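You operate a simulated robot arm through the tools that you are given. There is no shell and no other tool.

You are at the controls of a simulated robot arm. One attempt, no reset.

## Task
Lock the 7 W lamp in the jig, test it once, switch off.

The check looks at the end state, three seconds after you hand in, the way a careful person would. Anything else that was tipped, shoved, dropped, spilled or broken makes it a failure.

## Robot
A 6-joint arm with a two-finger parallel gripper, fixed in place. Base frame: the origin is on the floor under the middle of its stand, x ahead of it, y to its left, z up; the work surface is at about z = 0.86. Lengths are in m, angles in rad, forces in N, time in s.
With the tool pointing down near the work surface it reaches from about 0.24 to 0.64 m from the base axis. Its first joint turns from -1.152 to 1.152 rad. Payload 2.7 kg.
The tool frame sits at the grasp point between the pads (the TCP): z along the fingers, y along the line on which they close. The tips reach 0.023 m beyond it. The gripper opens to 0.094 m. The fingers are 0.038 m wide and 0.01 m thick; the gripper's body (0.054 by 0.096 m) begins 0.039 m behind the TCP.
Orientation is that of the tool frame in the base frame, as [roll, pitch, yaw] about the fixed x, y, z axes, in that order (R = Rz(yaw) Ry(pitch) Rx(roll)). With the fingers straight down and closing along the base's y, the tool's x points along the base's -x, its y along +y and its z along -z.

## Interface
- The arm moves only by the tool move_arm. Its arguments are lists of equal length, an entry for each row: "turn": the turn, a rotation vector about the tool's x, y, z in rad, a list of three; "travel": the shift along the tool's x, y, z in m, a list of three; "grip": the finger opening in m, from 0 to 0.094. In form: {"turn": [[wx, wy, wz], ...], "travel": [[tx, ty, tz], ...], "grip": [grip, ...]}. A call has 1 to 20 rows; each row shifts and turns the commanded pose from where the row before left it, along the tool's axes as they then stand. Each row takes 0.2 s and may step no farther than 0.05 m and 0.15 rad from the row before; otherwise, or with a gripper value out of range, the whole call is refused. A pose out of reach is approached as far as the arm can. The call stops where the force on the tool passes 90 N (or 10 N more than at its start, if that is more) or the arm is blocked; 0.2 s more then pass. Each finger travels about 0.045 m/s and halts on what it meets, pressing with about 20 N; the grip force reading is that of the motor and also rises with nothing between the fingers. The clock runs only during rows and for 0.2 s after the last one: add rows that do not move to give the fingers time. The reply holds the time, the measured pose of the TCP, the force on the tool along the base axes, the opening and the grip force, in the units named above and with some noise, with the torque about the TCP (base axes, N m) and any sound that the robot's microphone picked up.
- Cameras (640 x 400 px; columns grow to the right, rows downward): "scene" is fixed at [0.0837, -0.4544, 1.3904]; the picture's right is [0.60, -0.80, 0.00], its down [-0.45, -0.34, -0.83] and it looks along [0.66, 0.50, -0.56] (base axes); focal length 324 px, centre (320, 200). "wrist" rides on the gripper at [0.087, 0.016, -0.074] in the tool frame; the picture's right is [-0.18, 0.98, 0.00], its down [-0.58, -0.11, -0.81] and it looks along [-0.79, -0.15, 0.59] (tool axes); focal length 243 px, centre (320, 200). There is no depth. A picture from a camera that has moved, and an enlarged one, comes with that camera's place and axes in the base frame and with its lens. The place of the scene camera against the robot may be out by one fixed shift of up to 0.025 m in any direction.
- get_image(camera): a new picture of that camera. No time passes.
- close_up(camera, box): a new picture of the part [left, top, right, bottom] of that camera's present view, enlarged. No time passes.
- finish_job(): hands the job in; it is judged then, once.

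Places have to be worked out from the pictures, the camera data and where the tool is seen. Open the gripper and draw the arm clear of the work before you hand the job in, unless the task says otherwise.

The tools are called after "Request:" by a JSON object that holds its "method" and its "body". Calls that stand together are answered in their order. move_arm: Moves the arm, as the interface text tells. Its arguments: {"type":"object","properties":{"turn":{"type":"array","items":{"type":"array","items":{"type":"number"}}},"travel":{"type":"array","items":{"type":"array","items":{"type":"number"}}},"grip":{"type":"array","items":{"type":"number"}}},"required":["turn","travel","grip"]} The other tools are called the same way: get_image (camera) takes a picture; close_up (camera, box) takes an enlarged picture of a part of a camera's view; finish_job () hands the job in.

At the start:

```text
time: 0.0
tcp_pos: [0.4051, -0.1223, 1.2136]
orientation: [3.139, 0.004, 3.141]
force: [0.9, -0.9, 0.0]
wrist_torque: [0.02, -0.03, 0.0]
finger_gap: 0.094
grasp_force: 0.0
```

scene: 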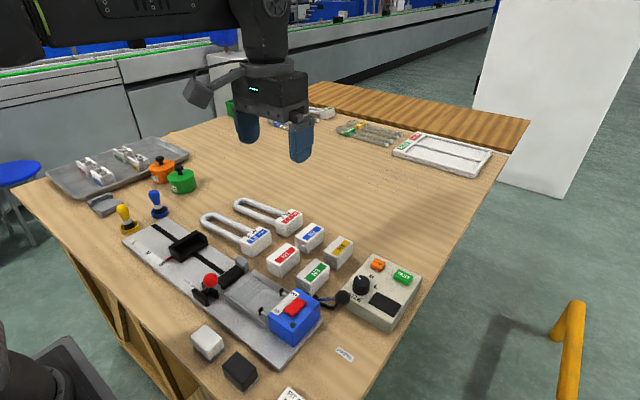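
wrist: 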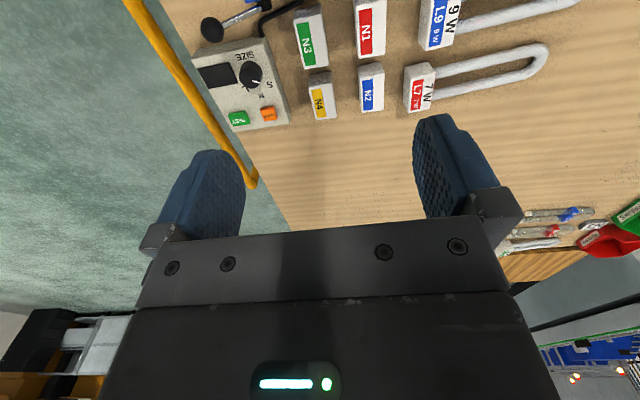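

I start by enlarging the main areas of the scene to identify the lamp, jig, and tester.

Request:
{"method": "close_up", "body": {"camera": "scene", "box": [110, 210, 270, 310]}}

Request:
{"method": "close_up", "body": {"camera": "scene", "box": [180, 260, 340, 400]}}

Request:
{"method": "close_up", "body": {"camera": "scene", "box": [310, 230, 440, 340]}}

Request:
{"method": "close_up", "body": {"camera": "scene", "box": [190, 190, 360, 300]}}

Request:
{"method": "close_up", "body": {"camera": "wrist", "box": [190, 0, 580, 140]}}

```text
4.00 times, centred on (190, 260) of scene
camera zoom: at [0.0837, -0.4544, 1.3904], right [0.6, -0.8, 0.0], down [-0.45, -0.34, -0.83], along [0.66, 0.5, -0.56], focal length 1296 px, centre (840, -40)
```

zoom: 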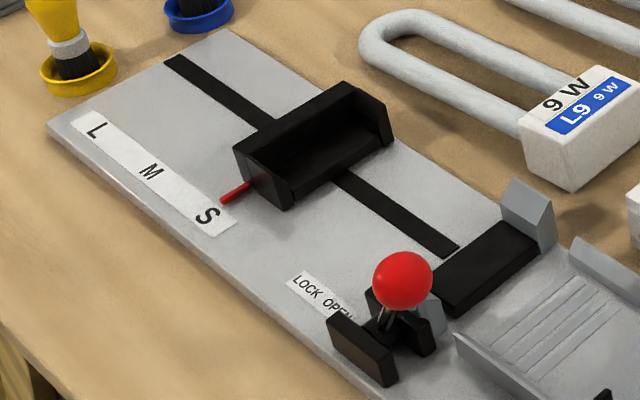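

```text
2.86 times, centred on (260, 330) of scene
camera zoom: at [0.0837, -0.4544, 1.3904], right [0.6, -0.8, 0.0], down [-0.45, -0.34, -0.83], along [0.66, 0.5, -0.56], focal length 926 px, centre (491, -171)
```

zoom: 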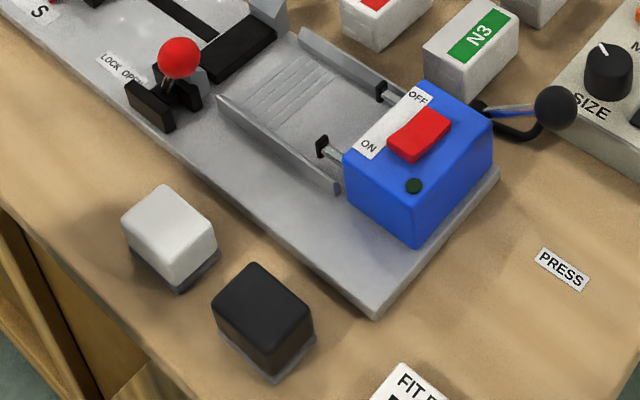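

```text
3.64 times, centred on (375, 285) of scene
camera zoom: at [0.0837, -0.4544, 1.3904], right [0.6, -0.8, 0.0], down [-0.45, -0.34, -0.83], along [0.66, 0.5, -0.56], focal length 1178 px, centre (120, -109)
```

zoom: 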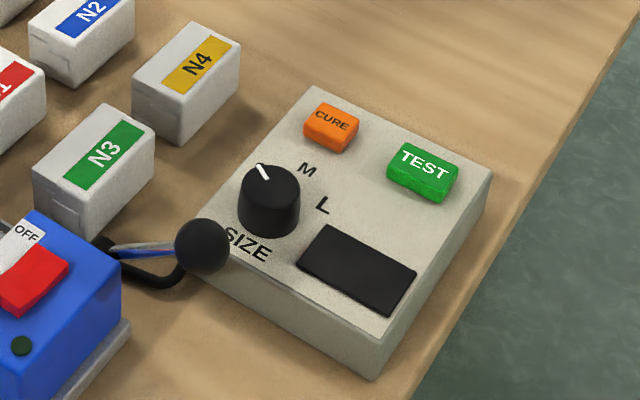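

```text
3.64 times, centred on (275, 245) of scene
camera zoom: at [0.0837, -0.4544, 1.3904], right [0.6, -0.8, 0.0], down [-0.45, -0.34, -0.83], along [0.66, 0.5, -0.56], focal length 1178 px, centre (484, 36)
```

zoom: 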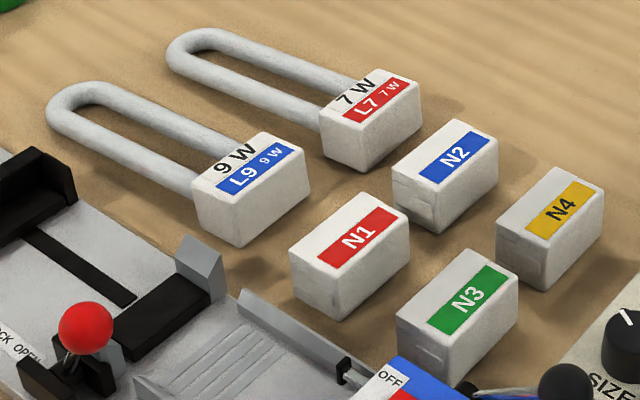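

```text
1.64 times, centred on (385, 70) of wrist
camera zoom: at [0.3195, -0.1079, 1.2885], right [0.18, 0.98, 0.0], down [0.58, -0.11, 0.81], along [0.79, -0.15, -0.59], focal length 398 px, centre (213, 413)
```

zoom: 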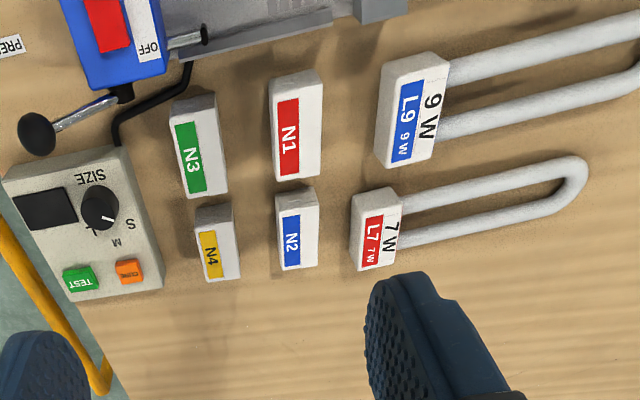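

There are printed cards (e.g. "FIT ..." at the bottom edge, "PRESS" by the jig). I look at those and at the remaining objects.

Request:
{"method": "close_up", "body": {"camera": "scene", "box": [260, 340, 380, 400]}}

Request:
{"method": "close_up", "body": {"camera": "scene", "box": [40, 130, 220, 240]}}

Request:
{"method": "close_up", "body": {"camera": "scene", "box": [330, 100, 500, 190]}}

Request:
{"method": "close_up", "body": {"camera": "scene", "box": [210, 90, 350, 180]}}

Request:
{"method": "close_up", "body": {"camera": "scene", "box": [160, 300, 280, 400]}}

```text
5.33 times, centred on (320, 370) of scene
camera zoom: at [0.0837, -0.4544, 1.3904], right [0.6, -0.8, 0.0], down [-0.45, -0.34, -0.83], along [0.66, 0.5, -0.56], focal length 1728 px, centre (320, -707)
```

zoom: 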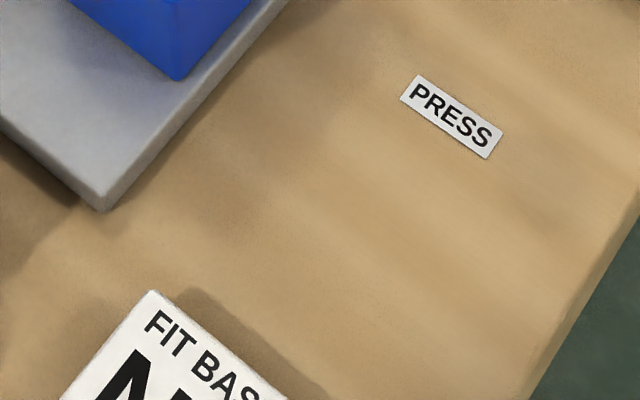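

```text
3.56 times, centred on (130, 185) of scene
camera zoom: at [0.0837, -0.4544, 1.3904], right [0.6, -0.8, 0.0], down [-0.45, -0.34, -0.83], along [0.66, 0.5, -0.56], focal length 1152 px, centre (996, 253)
```

zoom: 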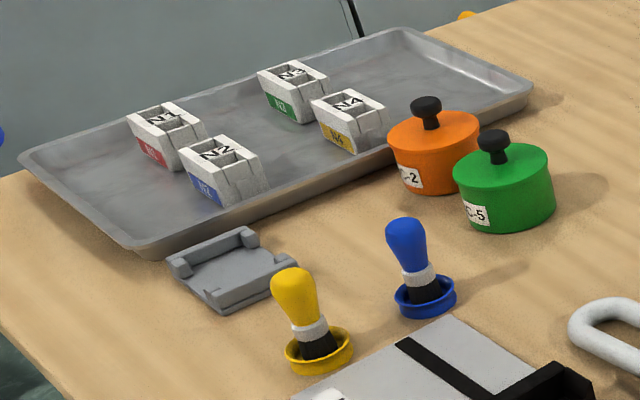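

```text
3.76 times, centred on (415, 145) of scene
camera zoom: at [0.0837, -0.4544, 1.3904], right [0.6, -0.8, 0.0], down [-0.45, -0.34, -0.83], along [0.66, 0.5, -0.56], focal length 1220 px, centre (-38, 407)
```

zoom: 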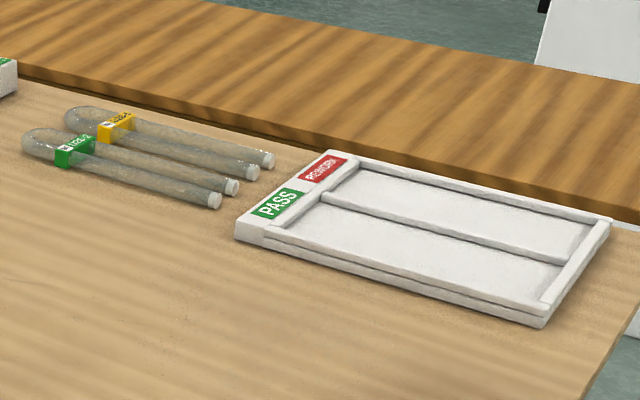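

```text
4.44 times, centred on (280, 135) of scene
camera zoom: at [0.0837, -0.4544, 1.3904], right [0.6, -0.8, 0.0], down [-0.45, -0.34, -0.83], along [0.66, 0.5, -0.56], focal length 1440 px, centre (498, 489)
```

zoom: 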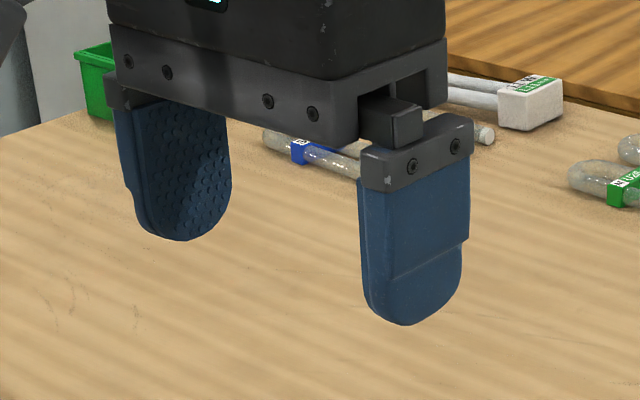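

```text
4.00 times, centred on (220, 350) of scene
camera zoom: at [0.0837, -0.4544, 1.3904], right [0.6, -0.8, 0.0], down [-0.45, -0.34, -0.83], along [0.66, 0.5, -0.56], focal length 1296 px, centre (720, -400)
```

zoom: 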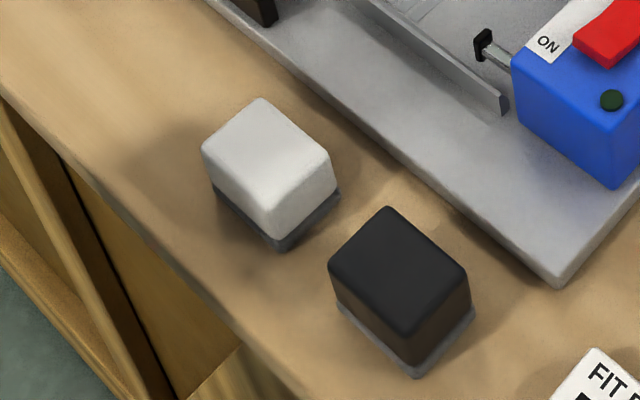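

The jig lies along y at x≈0.27–0.37 (y from −0.25 to 0.28), and the L7 7 W lamp lies at about x≈0.56, with its cap at y≈0.01 and its tubes toward +y. I'll move the wrist camera over the jig, tilted to look more downward, for a good look.

Request:
{"method": "move_arm", "body": {"turn": [[0, 0, 0], [0, 0, 0], [0, 0, 0], [0, 0, 0], [0, 0.15, 0], [0, 0.15, 0], [0, 0.15, 0], [0, 0.15, 0], [0, 0, 0], [0, 0, 0]], "travel": [[0.019, 0.03, 0.01], [0.019, 0.03, 0.01], [0.019, 0.03, 0.01], [0.019, 0.03, 0.01], [0, 0, 0], [0, 0, 0], [0, 0, 0], [0, 0, 0], [0, 0, 0], [0, 0, 0]], "grip": [0.094, 0.094, 0.094, 0.094, 0.094, 0.094, 0.094, 0.094, 0.094, 0.094]}}

Request:
{"method": "get_image", "body": {"camera": "wrist"}}

Request:
{"method": "get_image", "body": {"camera": "scene"}}

```text
time: 2.2
tcp_pos: [0.3294, -0.002, 1.1752]
orientation: [3.14, -0.599, -3.139]
force: [0.1, 0.0, -0.4]
wrist_torque: [0.01, 0.0, -0.02]
finger_gap: 0.0938
grasp_force: 0.1
```

```text
taken
camera wrist: at [0.3008, 0.0127, 1.2846], right [0.15, 0.98, -0.1], down [0.93, -0.11, 0.34], along [0.32, -0.15, -0.94], focal length 243 px, centre (320, 200)
```

wrist: 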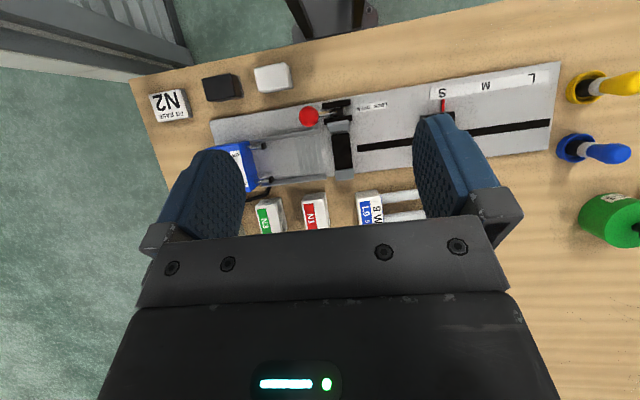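

```text
taken
```

scene: 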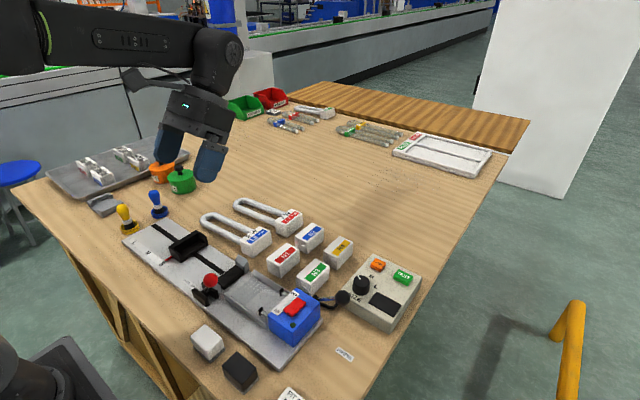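

The card reads "FIT BASE N2" (for another kind of job). I enlarge the jig in this view.

Request:
{"method": "close_up", "body": {"camera": "wrist", "box": [200, 80, 380, 200]}}

Request:
{"method": "close_up", "body": {"camera": "wrist", "box": [300, 60, 570, 230]}}

Request:
{"method": "close_up", "body": {"camera": "wrist", "box": [130, 50, 310, 150]}}

Request:
{"method": "close_up", "body": {"camera": "scene", "box": [255, 270, 355, 340]}}

Request:
{"method": "close_up", "body": {"camera": "scene", "box": [220, 70, 350, 150]}}

```text
3.33 times, centred on (290, 140) of wrist
camera zoom: at [0.3008, 0.0127, 1.2846], right [0.15, 0.98, -0.1], down [0.93, -0.11, 0.34], along [0.32, -0.15, -0.94], focal length 809 px, centre (420, 400)
```

zoom: 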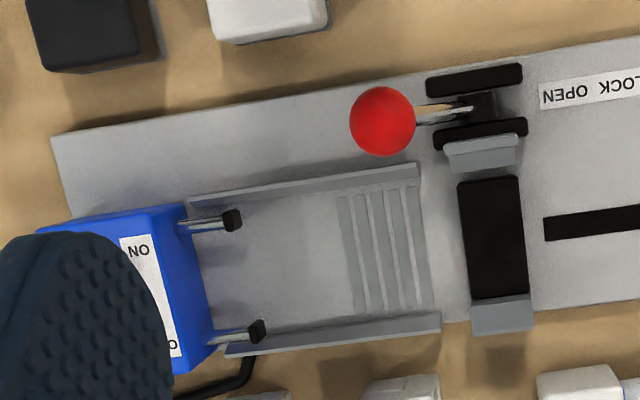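

```text
2.35 times, centred on (435, 145) of wrist
camera zoom: at [0.3008, 0.0127, 1.2846], right [0.15, 0.98, -0.1], down [0.93, -0.11, 0.34], along [0.32, -0.15, -0.94], focal length 571 px, centre (49, 329)
```

zoom: 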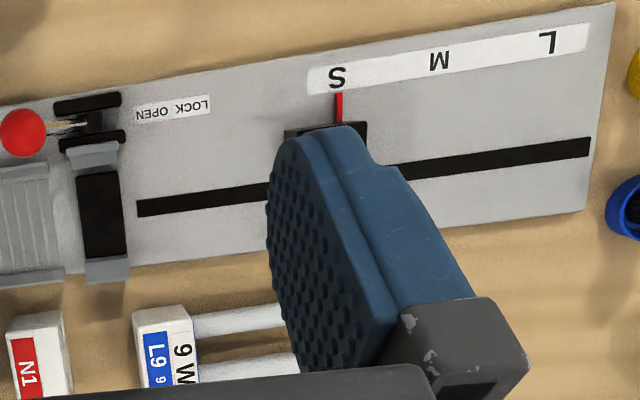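

```text
3.56 times, centred on (220, 100) of wrist
camera zoom: at [0.3008, 0.0127, 1.2846], right [0.15, 0.98, -0.1], down [0.93, -0.11, 0.34], along [0.32, -0.15, -0.94], focal length 863 px, centre (676, 556)
```

zoom: 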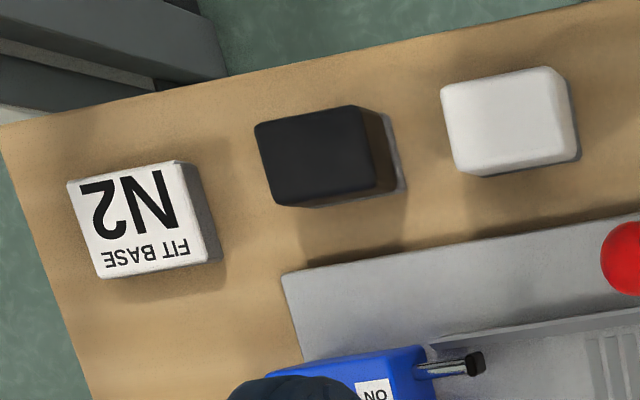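

```text
5.71 times, centred on (305, 305) of scene
camera zoom: at [0.0837, -0.4544, 1.3904], right [0.6, -0.8, 0.0], down [-0.45, -0.34, -0.83], along [0.66, 0.5, -0.56], focal length 1851 px, centre (406, -400)
```

zoom: 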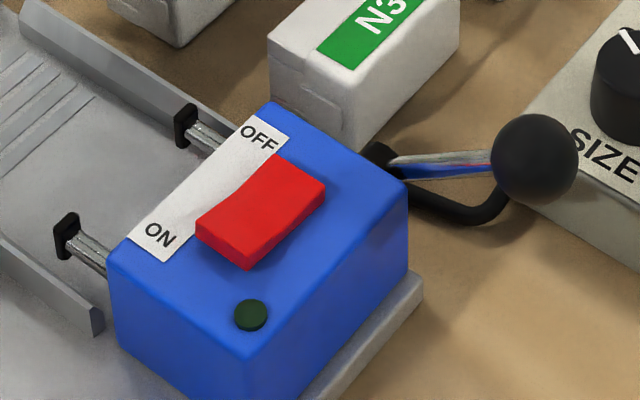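

```text
4.92 times, centred on (285, 110) of scene
camera zoom: at [0.0837, -0.4544, 1.3904], right [0.6, -0.8, 0.0], down [-0.45, -0.34, -0.83], along [0.66, 0.5, -0.56], focal length 1595 px, centre (492, 643)
```

zoom: 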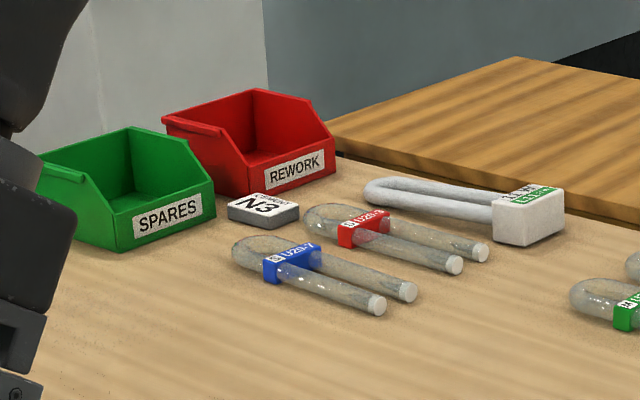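

The clamp lever (red knob) is at OPEN (pointing −y) with LOCK on the +y side; the blue box has the ON/OFF rocker and contact pins. I shift the wrist camera forward so the fingers don't hide the jig.

Request:
{"method": "move_arm", "body": {"turn": [[0, 0, 0], [0, 0, 0], [0, 0, 0], [0, 0, 0], [0, 0, 0]], "travel": [[-0.031, -0.02, 0.001], [-0.031, -0.02, 0.001], [-0.031, -0.02, 0.001], [-0.031, -0.02, 0.001], [0, 0, 0]], "grip": [0.094, 0.094, 0.094, 0.094, 0.094]}}

Request:
{"method": "get_image", "body": {"camera": "wrist"}}

```text
time: 3.4
tcp_pos: [0.431, -0.0808, 1.1011]
orientation: [3.139, -0.596, -3.14]
force: [-0.3, 0.8, 0.4]
wrist_torque: [0.01, -0.03, 0.0]
finger_gap: 0.0942
grasp_force: 0.1
```

```text
taken
camera wrist: at [0.4016, -0.0675, 1.2113], right [0.15, 0.98, -0.1], down [0.93, -0.11, 0.34], along [0.32, -0.15, -0.94], focal length 243 px, centre (320, 200)
```

wrist: 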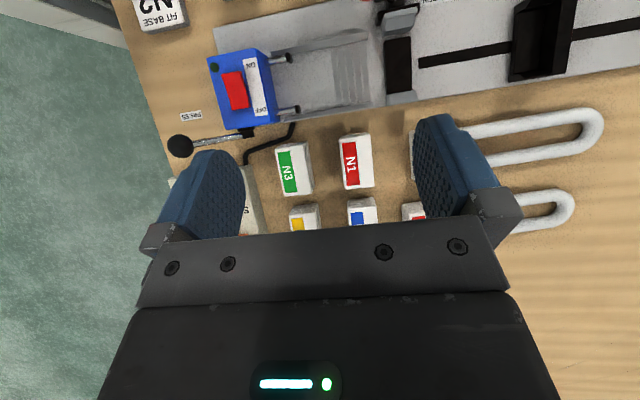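

Request:
{"method": "close_up", "body": {"camera": "wrist", "box": [150, 20, 330, 170]}}

Request:
{"method": "close_up", "body": {"camera": "wrist", "box": [340, 0, 640, 180]}}

```text
2.67 times, centred on (240, 95) of wrist
camera zoom: at [0.4016, -0.0675, 1.2113], right [0.15, 0.98, -0.1], down [0.93, -0.11, 0.34], along [0.32, -0.15, -0.94], focal length 647 px, centre (533, 480)
```

zoom: 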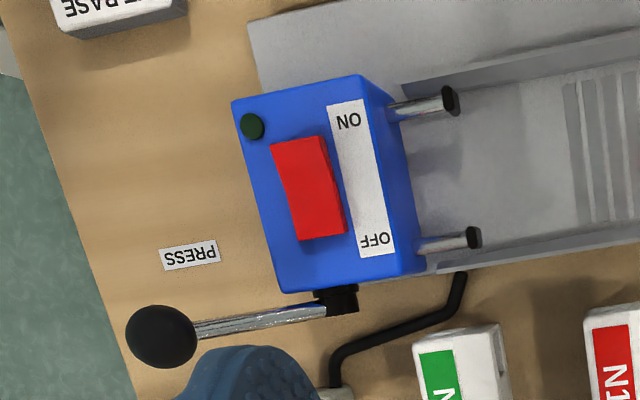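

```text
2.13 times, centred on (490, 90) of wrist
camera zoom: at [0.4016, -0.0675, 1.2113], right [0.15, 0.98, -0.1], down [0.93, -0.11, 0.34], along [0.32, -0.15, -0.94], focal length 518 px, centre (-43, 435)
```

zoom: 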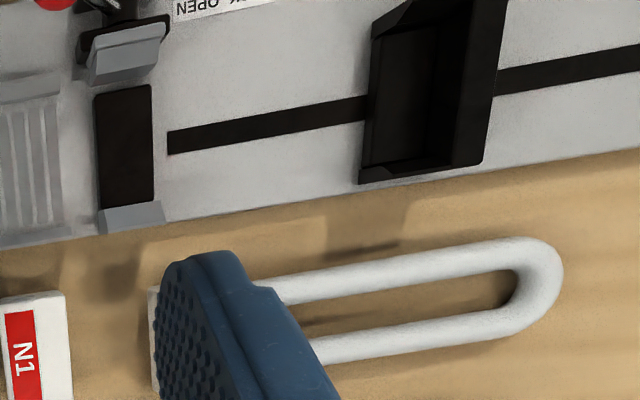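

The PRESS lever (black ball) is a raised arm at about (0.41, −0.26, 0.94), and I don't yet know whether it is needed. Now I shift sideways to see the lamps and the carriage between the fingers.

Request:
{"method": "move_arm", "body": {"turn": [[0, 0, 0], [0, 0, 0], [0, 0, 0], [0, 0, 0], [0, 0, 0]], "travel": [[0, 0.045, 0], [0, 0.045, 0], [0, 0.045, 0], [0, 0.045, 0], [0, 0, 0]], "grip": [0.094, 0.094, 0.094, 0.094, 0.094]}}

Request:
{"method": "get_image", "body": {"camera": "wrist"}}

Request:
{"method": "close_up", "body": {"camera": "wrist", "box": [200, 100, 440, 240]}}

Request:
{"method": "close_up", "body": {"camera": "wrist", "box": [160, 0, 460, 130]}}

Request:
{"method": "close_up", "body": {"camera": "scene", "box": [285, 95, 345, 130]}}

```text
time: 4.6
tcp_pos: [0.4287, 0.0979, 1.1004]
orientation: [3.14, -0.595, -3.14]
force: [-0.2, -0.9, 0.1]
wrist_torque: [0.01, 0.0, 0.02]
finger_gap: 0.0939
grasp_force: 0.1
```

```text
taken
camera wrist: at [0.4, 0.1131, 1.2105], right [0.15, 0.98, -0.1], down [0.93, -0.11, 0.34], along [0.32, -0.15, -0.93], focal length 243 px, centre (320, 200)
```

wrist: 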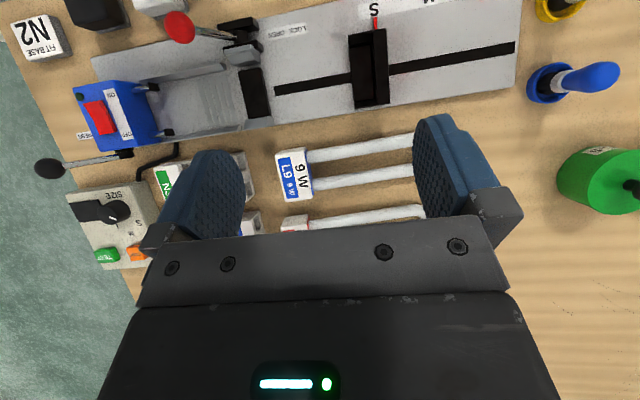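

```text
2.67 times, centred on (320, 170) of wrist
camera zoom: at [0.4, 0.1131, 1.2105], right [0.15, 0.98, -0.1], down [0.93, -0.11, 0.34], along [0.32, -0.15, -0.93], focal length 647 px, centre (320, 280)
```

zoom: 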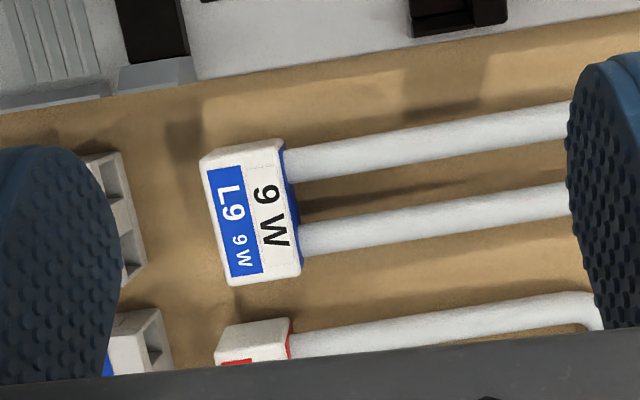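

```text
2.13 times, centred on (310, 65) of wrist
camera zoom: at [0.4, 0.1131, 1.2105], right [0.15, 0.98, -0.1], down [0.93, -0.11, 0.34], along [0.32, -0.15, -0.93], focal length 518 px, centre (341, 488)
```

zoom: 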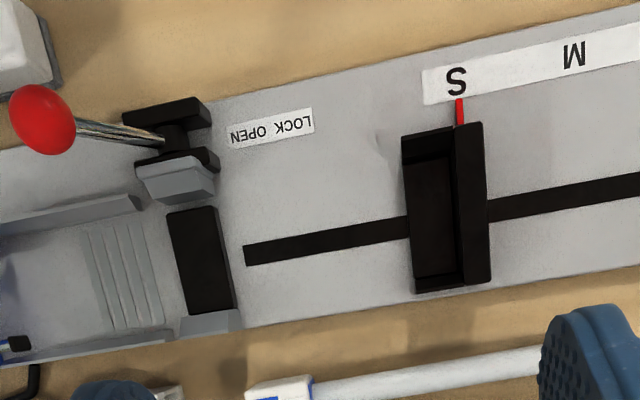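

```text
10.67 times, centred on (315, 112) of scene
camera zoom: at [0.0837, -0.4544, 1.3904], right [0.6, -0.8, 0.0], down [-0.45, -0.34, -0.83], along [0.66, 0.5, -0.56], focal length 3455 px, centre (373, 1133)
```

zoom: 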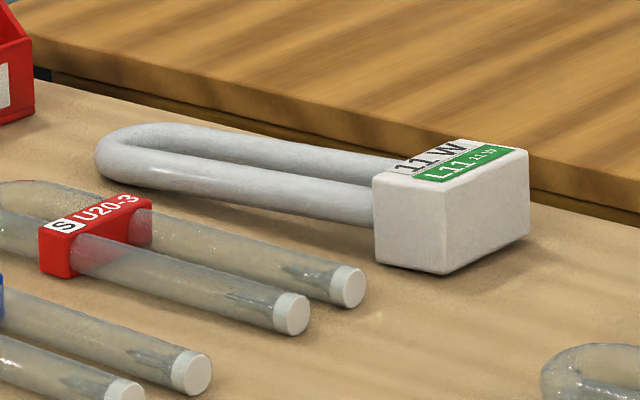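

L7/L9/L11 look like they map to sizes S/M/L, and the carriage pointer is at S. I move the camera further out in x to see the whole L7 lamp and the tester panel.

Request:
{"method": "move_arm", "body": {"turn": [[0, 0, 0], [0, 0, 0], [0, 0, 0], [0, 0, 0]], "travel": [[-0.0248, 0, -0.017], [-0.0248, 0, -0.017], [-0.0248, 0, -0.017], [0, 0, 0]], "grip": [0.094, 0.094, 0.094, 0.094]}}

Request:
{"method": "get_image", "body": {"camera": "wrist"}}

Request:
{"method": "close_up", "body": {"camera": "wrist", "box": [240, 80, 430, 240]}}

Request:
{"method": "close_up", "body": {"camera": "wrist", "box": [20, 60, 200, 260]}}

```text
time: 5.6
tcp_pos: [0.4806, 0.093, 1.0697]
orientation: [3.14, -0.592, -3.14]
force: [0.1, -0.6, 0.7]
wrist_torque: [-0.01, 0.0, 0.01]
finger_gap: 0.094
grasp_force: 0.0
out of reach, approached as far as the arm can: row 1, 2, 3
```

```text
taken
camera wrist: at [0.4513, 0.1081, 1.1799], right [0.15, 0.98, -0.1], down [0.93, -0.11, 0.34], along [0.33, -0.15, -0.93], focal length 243 px, centre (320, 200)
```

wrist: 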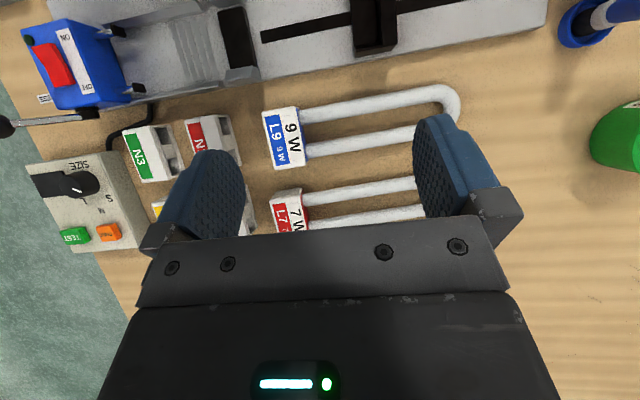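

```text
2.50 times, centred on (335, 160) of wrist
camera zoom: at [0.4513, 0.1081, 1.1799], right [0.15, 0.98, -0.1], down [0.93, -0.11, 0.34], along [0.33, -0.15, -0.93], focal length 606 px, centre (282, 300)
```

zoom: 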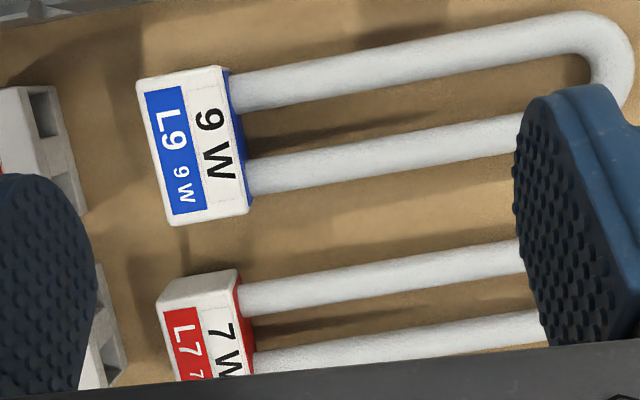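

```text
2.00 times, centred on (110, 160) of wrist
camera zoom: at [0.4513, 0.1081, 1.1799], right [0.15, 0.98, -0.1], down [0.93, -0.11, 0.34], along [0.33, -0.15, -0.93], focal length 485 px, centre (740, 280)
```

zoom: 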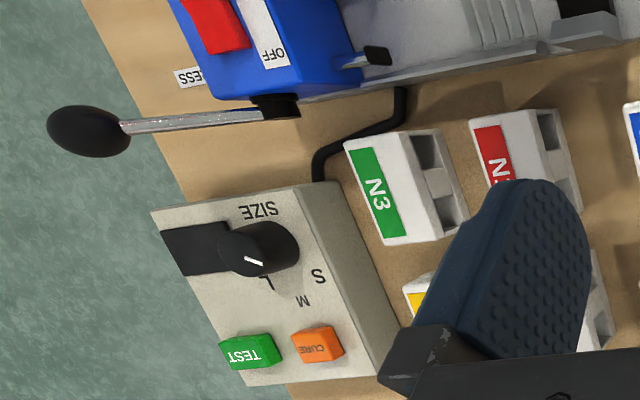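

The tester knob looks to be at S, but I will verify it. I now level the tool and yaw it by +90° (camera on the +y side), so the fingers close along x, and look at L7 from +y.

Request:
{"method": "move_arm", "body": {"turn": [[0, -0.149, 0], [0, -0.149, 0], [0, -0.149, 0], [0, -0.149, 0], [0, 0, 0.1428], [0, 0, 0.1428], [0, 0, 0.1428], [0, 0, 0.1428], [0, 0, 0.1428], [0, 0, 0.1428], [0, 0, 0.1428], [0, 0, 0.1428], [0, 0, 0.1428], [0, 0, 0.1428], [0, 0, 0.1428], [0, 0, 0], [0, 0, 0], [0, 0, 0]], "travel": [[0, 0, 0], [0, 0, 0], [0, 0, 0], [0, 0, 0], [0, 0, 0], [0, 0, 0], [0, 0, 0], [0, 0, 0], [0, 0, 0], [0, 0, 0], [0, 0, 0], [0, 0, 0], [0, 0, 0], [0, 0, 0], [0, 0, 0], [0.04, 0, 0], [0.04, 0, 0], [0.03, 0, 0]], "grip": [0.094, 0.094, 0.094, 0.094, 0.094, 0.094, 0.094, 0.094, 0.094, 0.094, 0.094, 0.094, 0.094, 0.094, 0.094, 0.094, 0.094, 0.094]}}

Request:
{"method": "get_image", "body": {"camera": "wrist"}}

Request:
{"method": "get_image", "body": {"camera": "scene"}}

```text
time: 9.4
tcp_pos: [0.479, 0.2027, 1.0708]
orientation: [-3.141, -0.001, 1.57]
force: [0.6, 0.1, -0.1]
wrist_torque: [-0.03, -0.01, 0.03]
finger_gap: 0.0942
grasp_force: 0.0
```

```text
taken
camera wrist: at [0.4953, 0.2873, 1.1451], right [0.98, -0.18, 0.0], down [-0.11, -0.58, 0.81], along [-0.15, -0.79, -0.59], focal length 243 px, centre (320, 200)
```

wrist: 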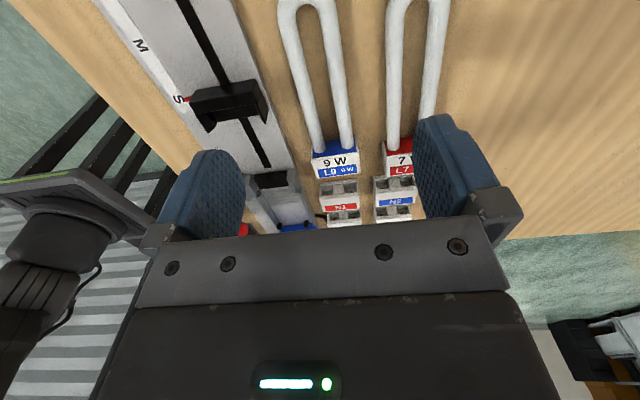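

```text
taken
```

scene: 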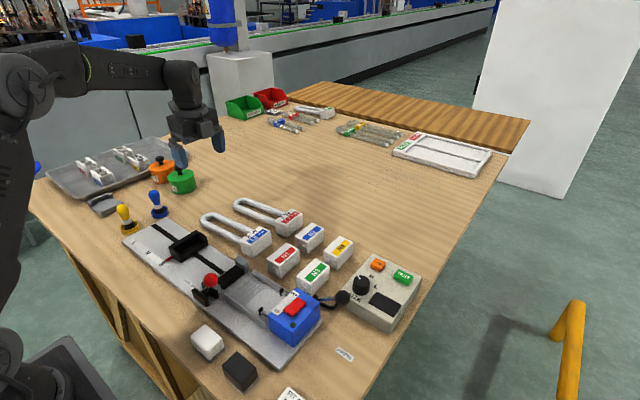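

The yaw works. I shift +x so L7 sits between the fingers in view.

Request:
{"method": "move_arm", "body": {"turn": [[0, 0, 0], [0, 0, 0], [0, 0, 0]], "travel": [[0, 0.03, -0.01], [0, 0.03, -0.01], [0, 0, 0]], "grip": [0.094, 0.094, 0.094]}}

Request:
{"method": "get_image", "body": {"camera": "wrist"}}

Request:
{"method": "close_up", "body": {"camera": "wrist", "box": [250, 0, 430, 110]}}

Request:
{"method": "close_up", "body": {"camera": "wrist", "box": [250, 100, 430, 220]}}

```text
time: 10.2
tcp_pos: [0.5388, 0.2025, 1.09]
orientation: [-3.14, 0.0, 1.57]
force: [-0.5, 0.4, -0.7]
wrist_torque: [0.02, 0.02, 0.01]
finger_gap: 0.0939
grasp_force: 0.0
```

```text
taken
camera wrist: at [0.5551, 0.2875, 1.1643], right [0.98, -0.18, 0.0], down [-0.11, -0.58, 0.81], along [-0.15, -0.79, -0.59], focal length 243 px, centre (320, 200)
```

wrist: 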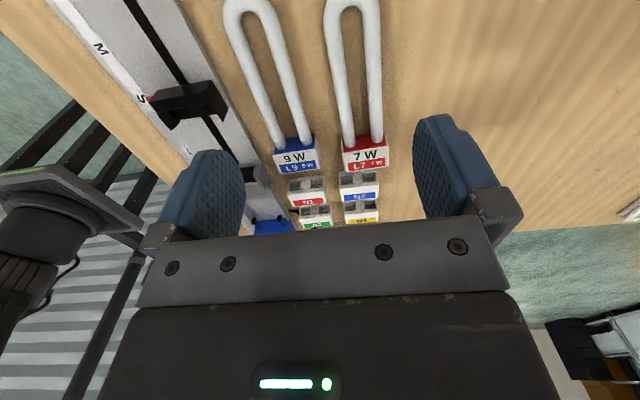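

```text
3.56 times, centred on (340, 55) of wrist
camera zoom: at [0.5551, 0.2875, 1.1643], right [0.98, -0.18, 0.0], down [-0.11, -0.58, 0.81], along [-0.15, -0.79, -0.59], focal length 863 px, centre (249, 716)
```

zoom: 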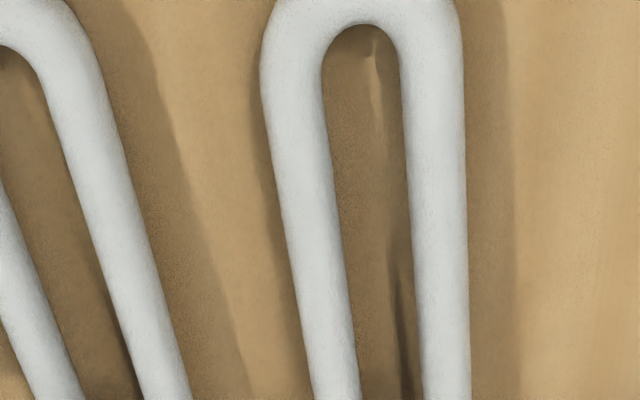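

```text
3.33 times, centred on (340, 160) of wrist
camera zoom: at [0.5551, 0.2875, 1.1643], right [0.98, -0.18, 0.0], down [-0.11, -0.58, 0.81], along [-0.15, -0.79, -0.59], focal length 809 px, centre (253, 333)
```

zoom: 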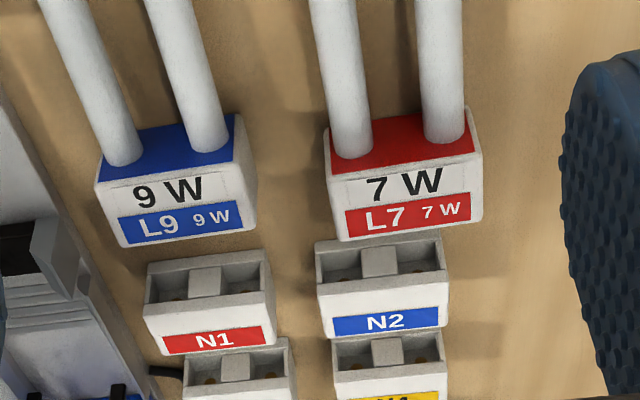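

L7's cap spans about x 0.542–0.609 and y −0.011–0.032, with its top at z≈0.89; the tube centres are at x≈0.553 and 0.595. I take a steeper top-down view to measure the lamp lengths and orientation accurately.

Request:
{"method": "move_arm", "body": {"turn": [[0, 0, 0], [0, 0, 0], [0, 0.15, 0], [0, 0.15, 0], [0, 0.15, 0], [0, 0.15, 0], [0, 0, 0], [0, 0, 0]], "travel": [[-0.041, -0.015, -0.015], [-0.041, -0.015, -0.015], [0, 0, 0], [0, 0, 0], [0, 0, 0], [0, 0, 0], [0, 0, 0], [0, 0, 0]], "grip": [0.094, 0.094, 0.094, 0.094, 0.094, 0.094, 0.094, 0.094]}}

Request:
{"method": "get_image", "body": {"camera": "wrist"}}

Request:
{"method": "close_up", "body": {"camera": "wrist", "box": [230, 0, 430, 120]}}

Request:
{"method": "close_up", "body": {"camera": "wrist", "box": [230, 110, 430, 230]}}

Request:
{"method": "close_up", "body": {"camera": "wrist", "box": [20, 0, 240, 140]}}

```text
time: 12.0
tcp_pos: [0.5094, 0.1194, 1.1207]
orientation: [-3.139, -0.601, 1.571]
force: [-0.5, -0.7, 0.0]
wrist_torque: [0.0, -0.02, -0.02]
finger_gap: 0.094
grasp_force: 0.1
```

```text
taken
camera wrist: at [0.5258, 0.1473, 1.231], right [0.98, -0.15, -0.11], down [-0.11, -0.94, 0.34], along [-0.15, -0.32, -0.94], focal length 243 px, centre (320, 200)
```

wrist: 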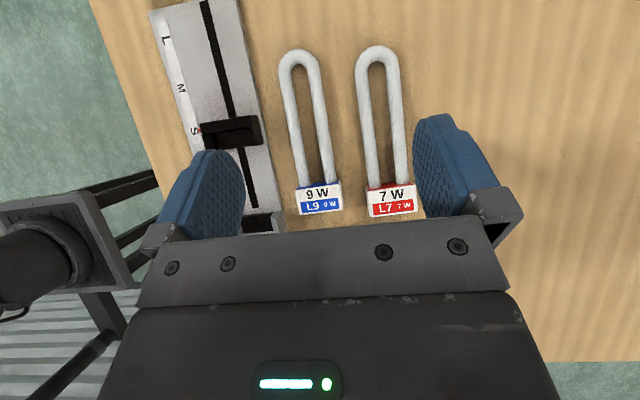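

```text
3.20 times, centred on (330, 60) of wrist
camera zoom: at [0.5258, 0.1473, 1.231], right [0.98, -0.15, -0.11], down [-0.11, -0.94, 0.34], along [-0.15, -0.32, -0.94], focal length 776 px, centre (288, 648)
```

zoom: 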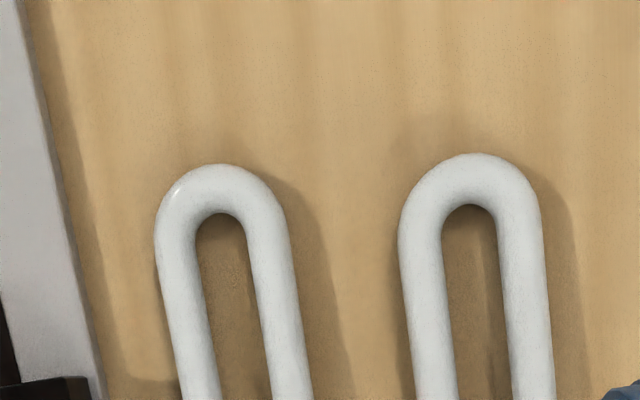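

```text
3.20 times, centred on (330, 170) of wrist
camera zoom: at [0.5258, 0.1473, 1.231], right [0.98, -0.15, -0.11], down [-0.11, -0.94, 0.34], along [-0.15, -0.32, -0.94], focal length 776 px, centre (288, 296)
```

zoom: 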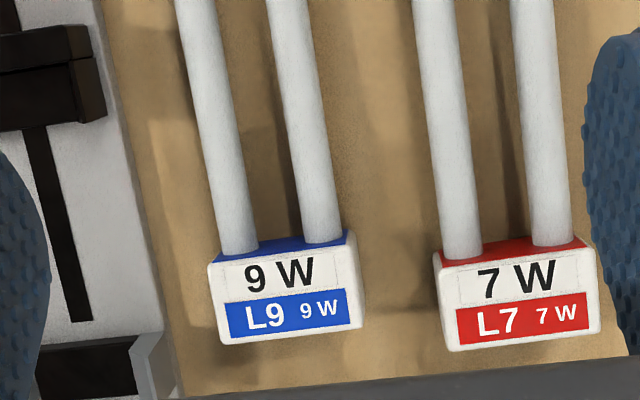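

```text
2.86 times, centred on (130, 70) of wrist
camera zoom: at [0.5258, 0.1473, 1.231], right [0.98, -0.15, -0.11], down [-0.11, -0.94, 0.34], along [-0.15, -0.32, -0.94], focal length 693 px, centre (863, 571)
```

zoom: 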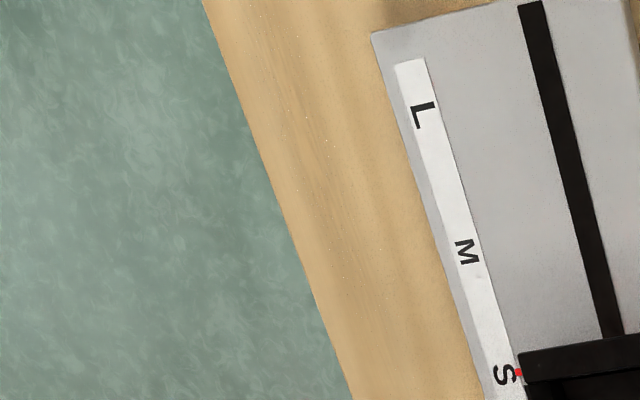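

L7 and L9 have the same length, and L7's length (≈0.22–0.23) matches the trough-to-carriage distance at S. I move the same tilted view over the jig to measure it with the same geometry.

Request:
{"method": "move_arm", "body": {"turn": [[0, 0, 0], [0, 0, 0], [0, 0, 0], [0, 0, 0], [0, 0, 0], [0, 0, 0], [0, 0, 0]], "travel": [[-0.0165, -0.0358, -0.0113], [-0.0165, -0.0358, -0.0113], [-0.0165, -0.0358, -0.0113], [-0.0165, -0.0358, -0.0113], [-0.0165, -0.0358, -0.0113], [-0.0165, -0.0358, -0.0113], [0, 0, 0]], "grip": [0.094, 0.094, 0.094, 0.094, 0.094, 0.094, 0.094]}}

Request:
{"method": "get_image", "body": {"camera": "wrist"}}

Request:
{"method": "close_up", "body": {"camera": "wrist", "box": [230, 0, 430, 120]}}

Request:
{"method": "close_up", "body": {"camera": "wrist", "box": [230, 110, 430, 230]}}

```text
time: 13.6
tcp_pos: [0.2927, -0.003, 1.1227]
orientation: [-3.14, -0.601, 1.569]
force: [-0.2, 0.1, -0.1]
wrist_torque: [0.0, -0.01, 0.0]
finger_gap: 0.0939
grasp_force: 0.1
```

```text
taken
camera wrist: at [0.3102, 0.0257, 1.2324], right [0.98, -0.15, -0.11], down [-0.11, -0.94, 0.34], along [-0.15, -0.32, -0.94], focal length 243 px, centre (320, 200)
```

wrist: 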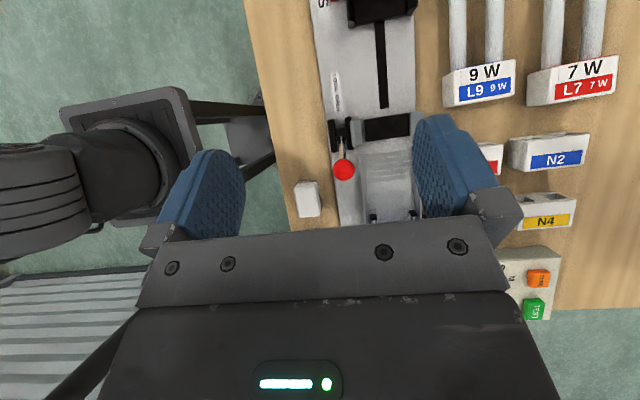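

```text
3.20 times, centred on (330, 60) of wrist
camera zoom: at [0.3102, 0.0257, 1.2324], right [0.98, -0.15, -0.11], down [-0.11, -0.94, 0.34], along [-0.15, -0.32, -0.94], focal length 776 px, centre (288, 648)
```

zoom: 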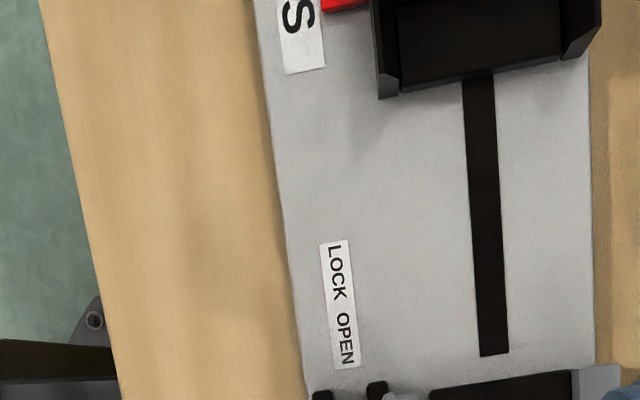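

```text
3.20 times, centred on (330, 170) of wrist
camera zoom: at [0.3102, 0.0257, 1.2324], right [0.98, -0.15, -0.11], down [-0.11, -0.94, 0.34], along [-0.15, -0.32, -0.94], focal length 776 px, centre (288, 296)
```

zoom: 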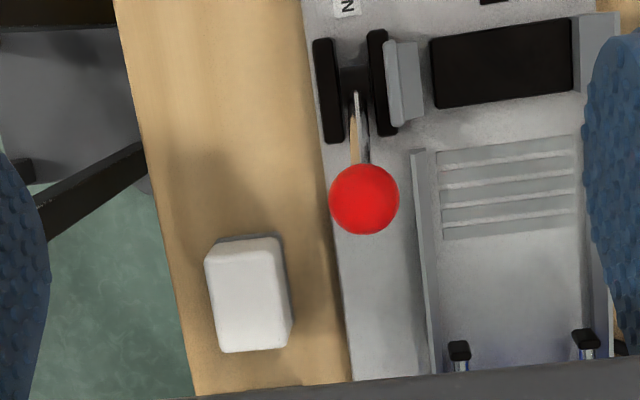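

The jig's clamp pad spans roughly x 0.332–0.391 (centre ≈0.361). I shift the view a little +x and −y to see the trough walls and the blue box/tester unobstructed.

Request:
{"method": "move_arm", "body": {"turn": [[0, 0, 0], [0, 0, 0], [0, 0, 0]], "travel": [[-0.0247, 0.025, -0.017], [-0.0247, 0.025, -0.017], [0, 0, 0]], "grip": [0.094, 0.094, 0.094]}}

Request:
{"method": "get_image", "body": {"camera": "wrist"}}

Request:
{"method": "close_up", "body": {"camera": "wrist", "box": [250, 20, 430, 130]}}

Request:
{"method": "close_up", "body": {"camera": "wrist", "box": [250, 120, 430, 235]}}

Request:
{"method": "close_up", "body": {"camera": "wrist", "box": [400, 150, 600, 300]}}

```text
time: 14.4
tcp_pos: [0.343, -0.0621, 1.1219]
orientation: [-3.14, -0.6, 1.571]
force: [0.1, -0.5, 0.6]
wrist_torque: [0.01, 0.01, 0.0]
finger_gap: 0.0941
grasp_force: 0.1
```

```text
taken
camera wrist: at [0.3599, -0.0337, 1.232], right [0.98, -0.15, -0.11], down [-0.11, -0.94, 0.34], along [-0.15, -0.32, -0.94], focal length 243 px, centre (320, 200)
```

wrist: 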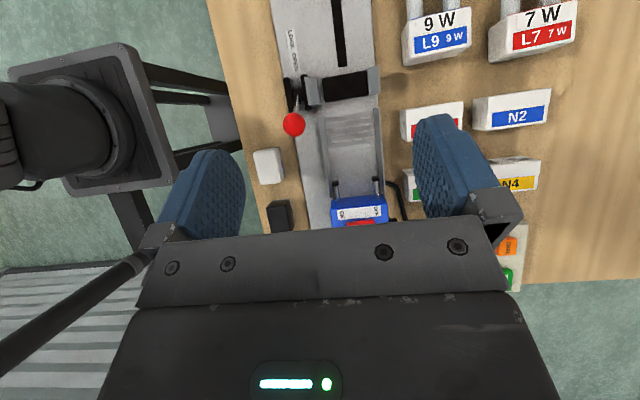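

```text
3.56 times, centred on (340, 75) of wrist
camera zoom: at [0.3599, -0.0337, 1.232], right [0.98, -0.15, -0.11], down [-0.11, -0.94, 0.34], along [-0.15, -0.32, -0.94], focal length 863 px, centre (249, 644)
```

zoom: 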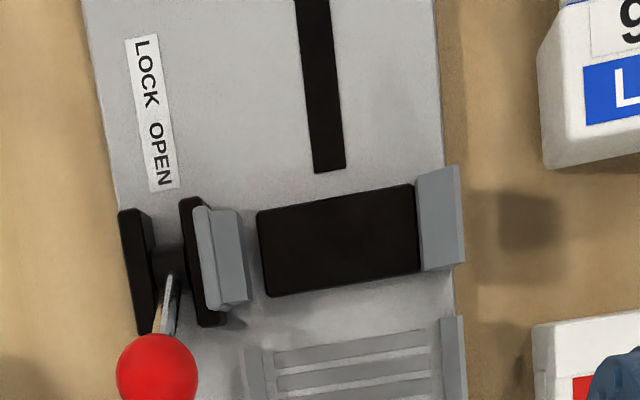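

```text
3.48 times, centred on (340, 178) of wrist
camera zoom: at [0.3599, -0.0337, 1.232], right [0.98, -0.15, -0.11], down [-0.11, -0.94, 0.34], along [-0.15, -0.32, -0.94], focal length 844 px, centre (250, 278)
```

zoom: 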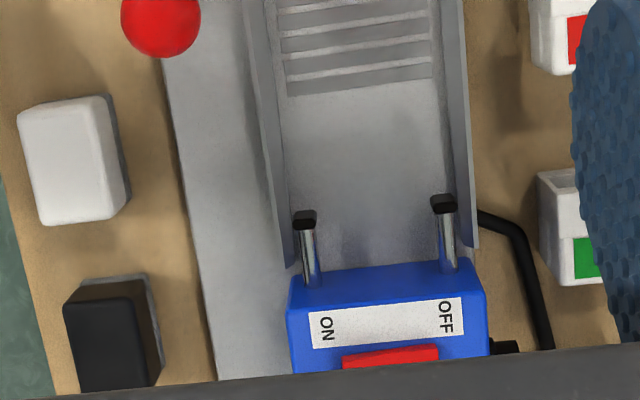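

```text
2.67 times, centred on (500, 225) of wrist
camera zoom: at [0.3599, -0.0337, 1.232], right [0.98, -0.15, -0.11], down [-0.11, -0.94, 0.34], along [-0.15, -0.32, -0.94], focal length 647 px, centre (-160, 133)
```

zoom: 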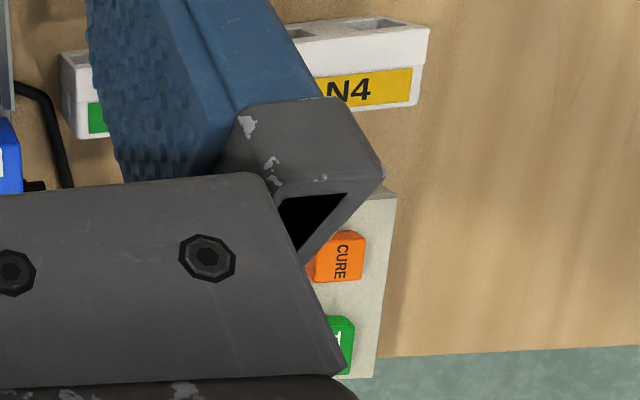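

The near jaw is retracted, and the trough walls look flared. I lower the camera over the trough for a closer look, keeping about 3 cm clear of the red knob.

Request:
{"method": "move_arm", "body": {"turn": [[0, 0, 0], [0, 0, 0], [0, 0, 0], [0, 0, 0], [0, 0, 0]], "travel": [[-0.0216, 0.0018, 0.0237], [-0.0216, 0.0018, 0.0237], [-0.0216, 0.0018, 0.0237], [-0.0216, 0.0018, 0.0237], [0, 0, 0]], "grip": [0.094, 0.094, 0.094, 0.094, 0.094]}}

Request:
{"method": "get_image", "body": {"camera": "wrist"}}

Request:
{"method": "close_up", "body": {"camera": "wrist", "box": [240, 0, 430, 110]}}

Request:
{"method": "close_up", "body": {"camera": "wrist", "box": [240, 110, 430, 230]}}

```text
time: 15.6
tcp_pos: [0.3497, -0.079, 0.9933]
orientation: [-3.141, -0.601, 1.571]
force: [-0.3, 0.0, -0.4]
wrist_torque: [0.0, -0.04, 0.03]
finger_gap: 0.0938
grasp_force: 0.0
```

```text
taken
camera wrist: at [0.3672, -0.0498, 1.1042], right [0.98, -0.15, -0.1], down [-0.11, -0.94, 0.34], along [-0.15, -0.32, -0.94], focal length 243 px, centre (320, 200)
```

wrist: 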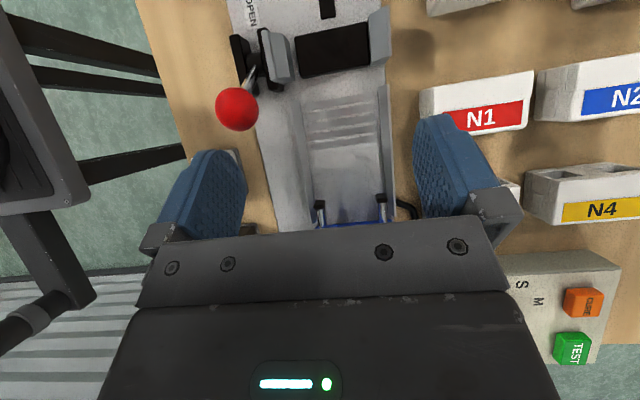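

```text
3.37 times, centred on (335, 55) of wrist
camera zoom: at [0.3672, -0.0498, 1.1042], right [0.98, -0.15, -0.1], down [-0.11, -0.94, 0.34], along [-0.15, -0.32, -0.94], focal length 817 px, centre (270, 688)
```

zoom: 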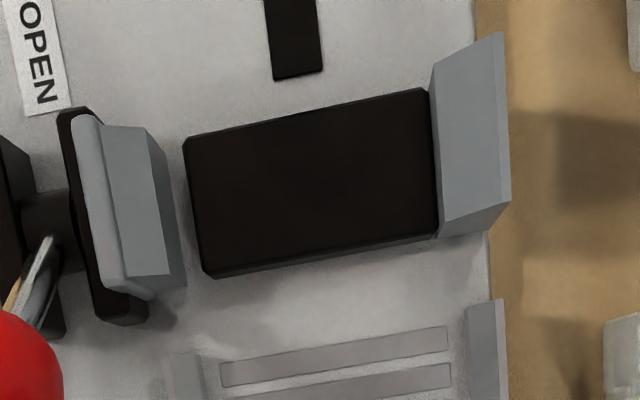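

```text
3.33 times, centred on (335, 170) of wrist
camera zoom: at [0.3672, -0.0498, 1.1042], right [0.98, -0.15, -0.1], down [-0.11, -0.94, 0.34], along [-0.15, -0.32, -0.94], focal length 809 px, centre (270, 300)
```

zoom: 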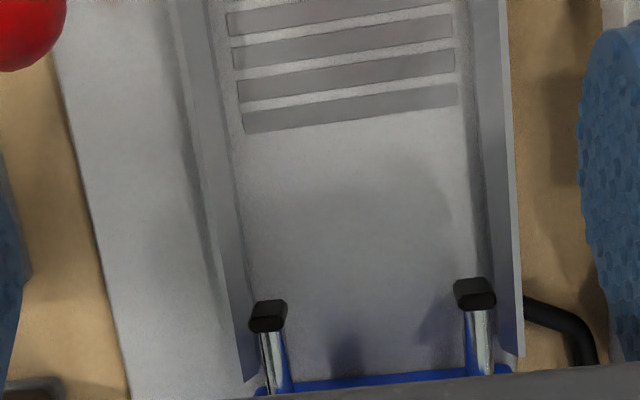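

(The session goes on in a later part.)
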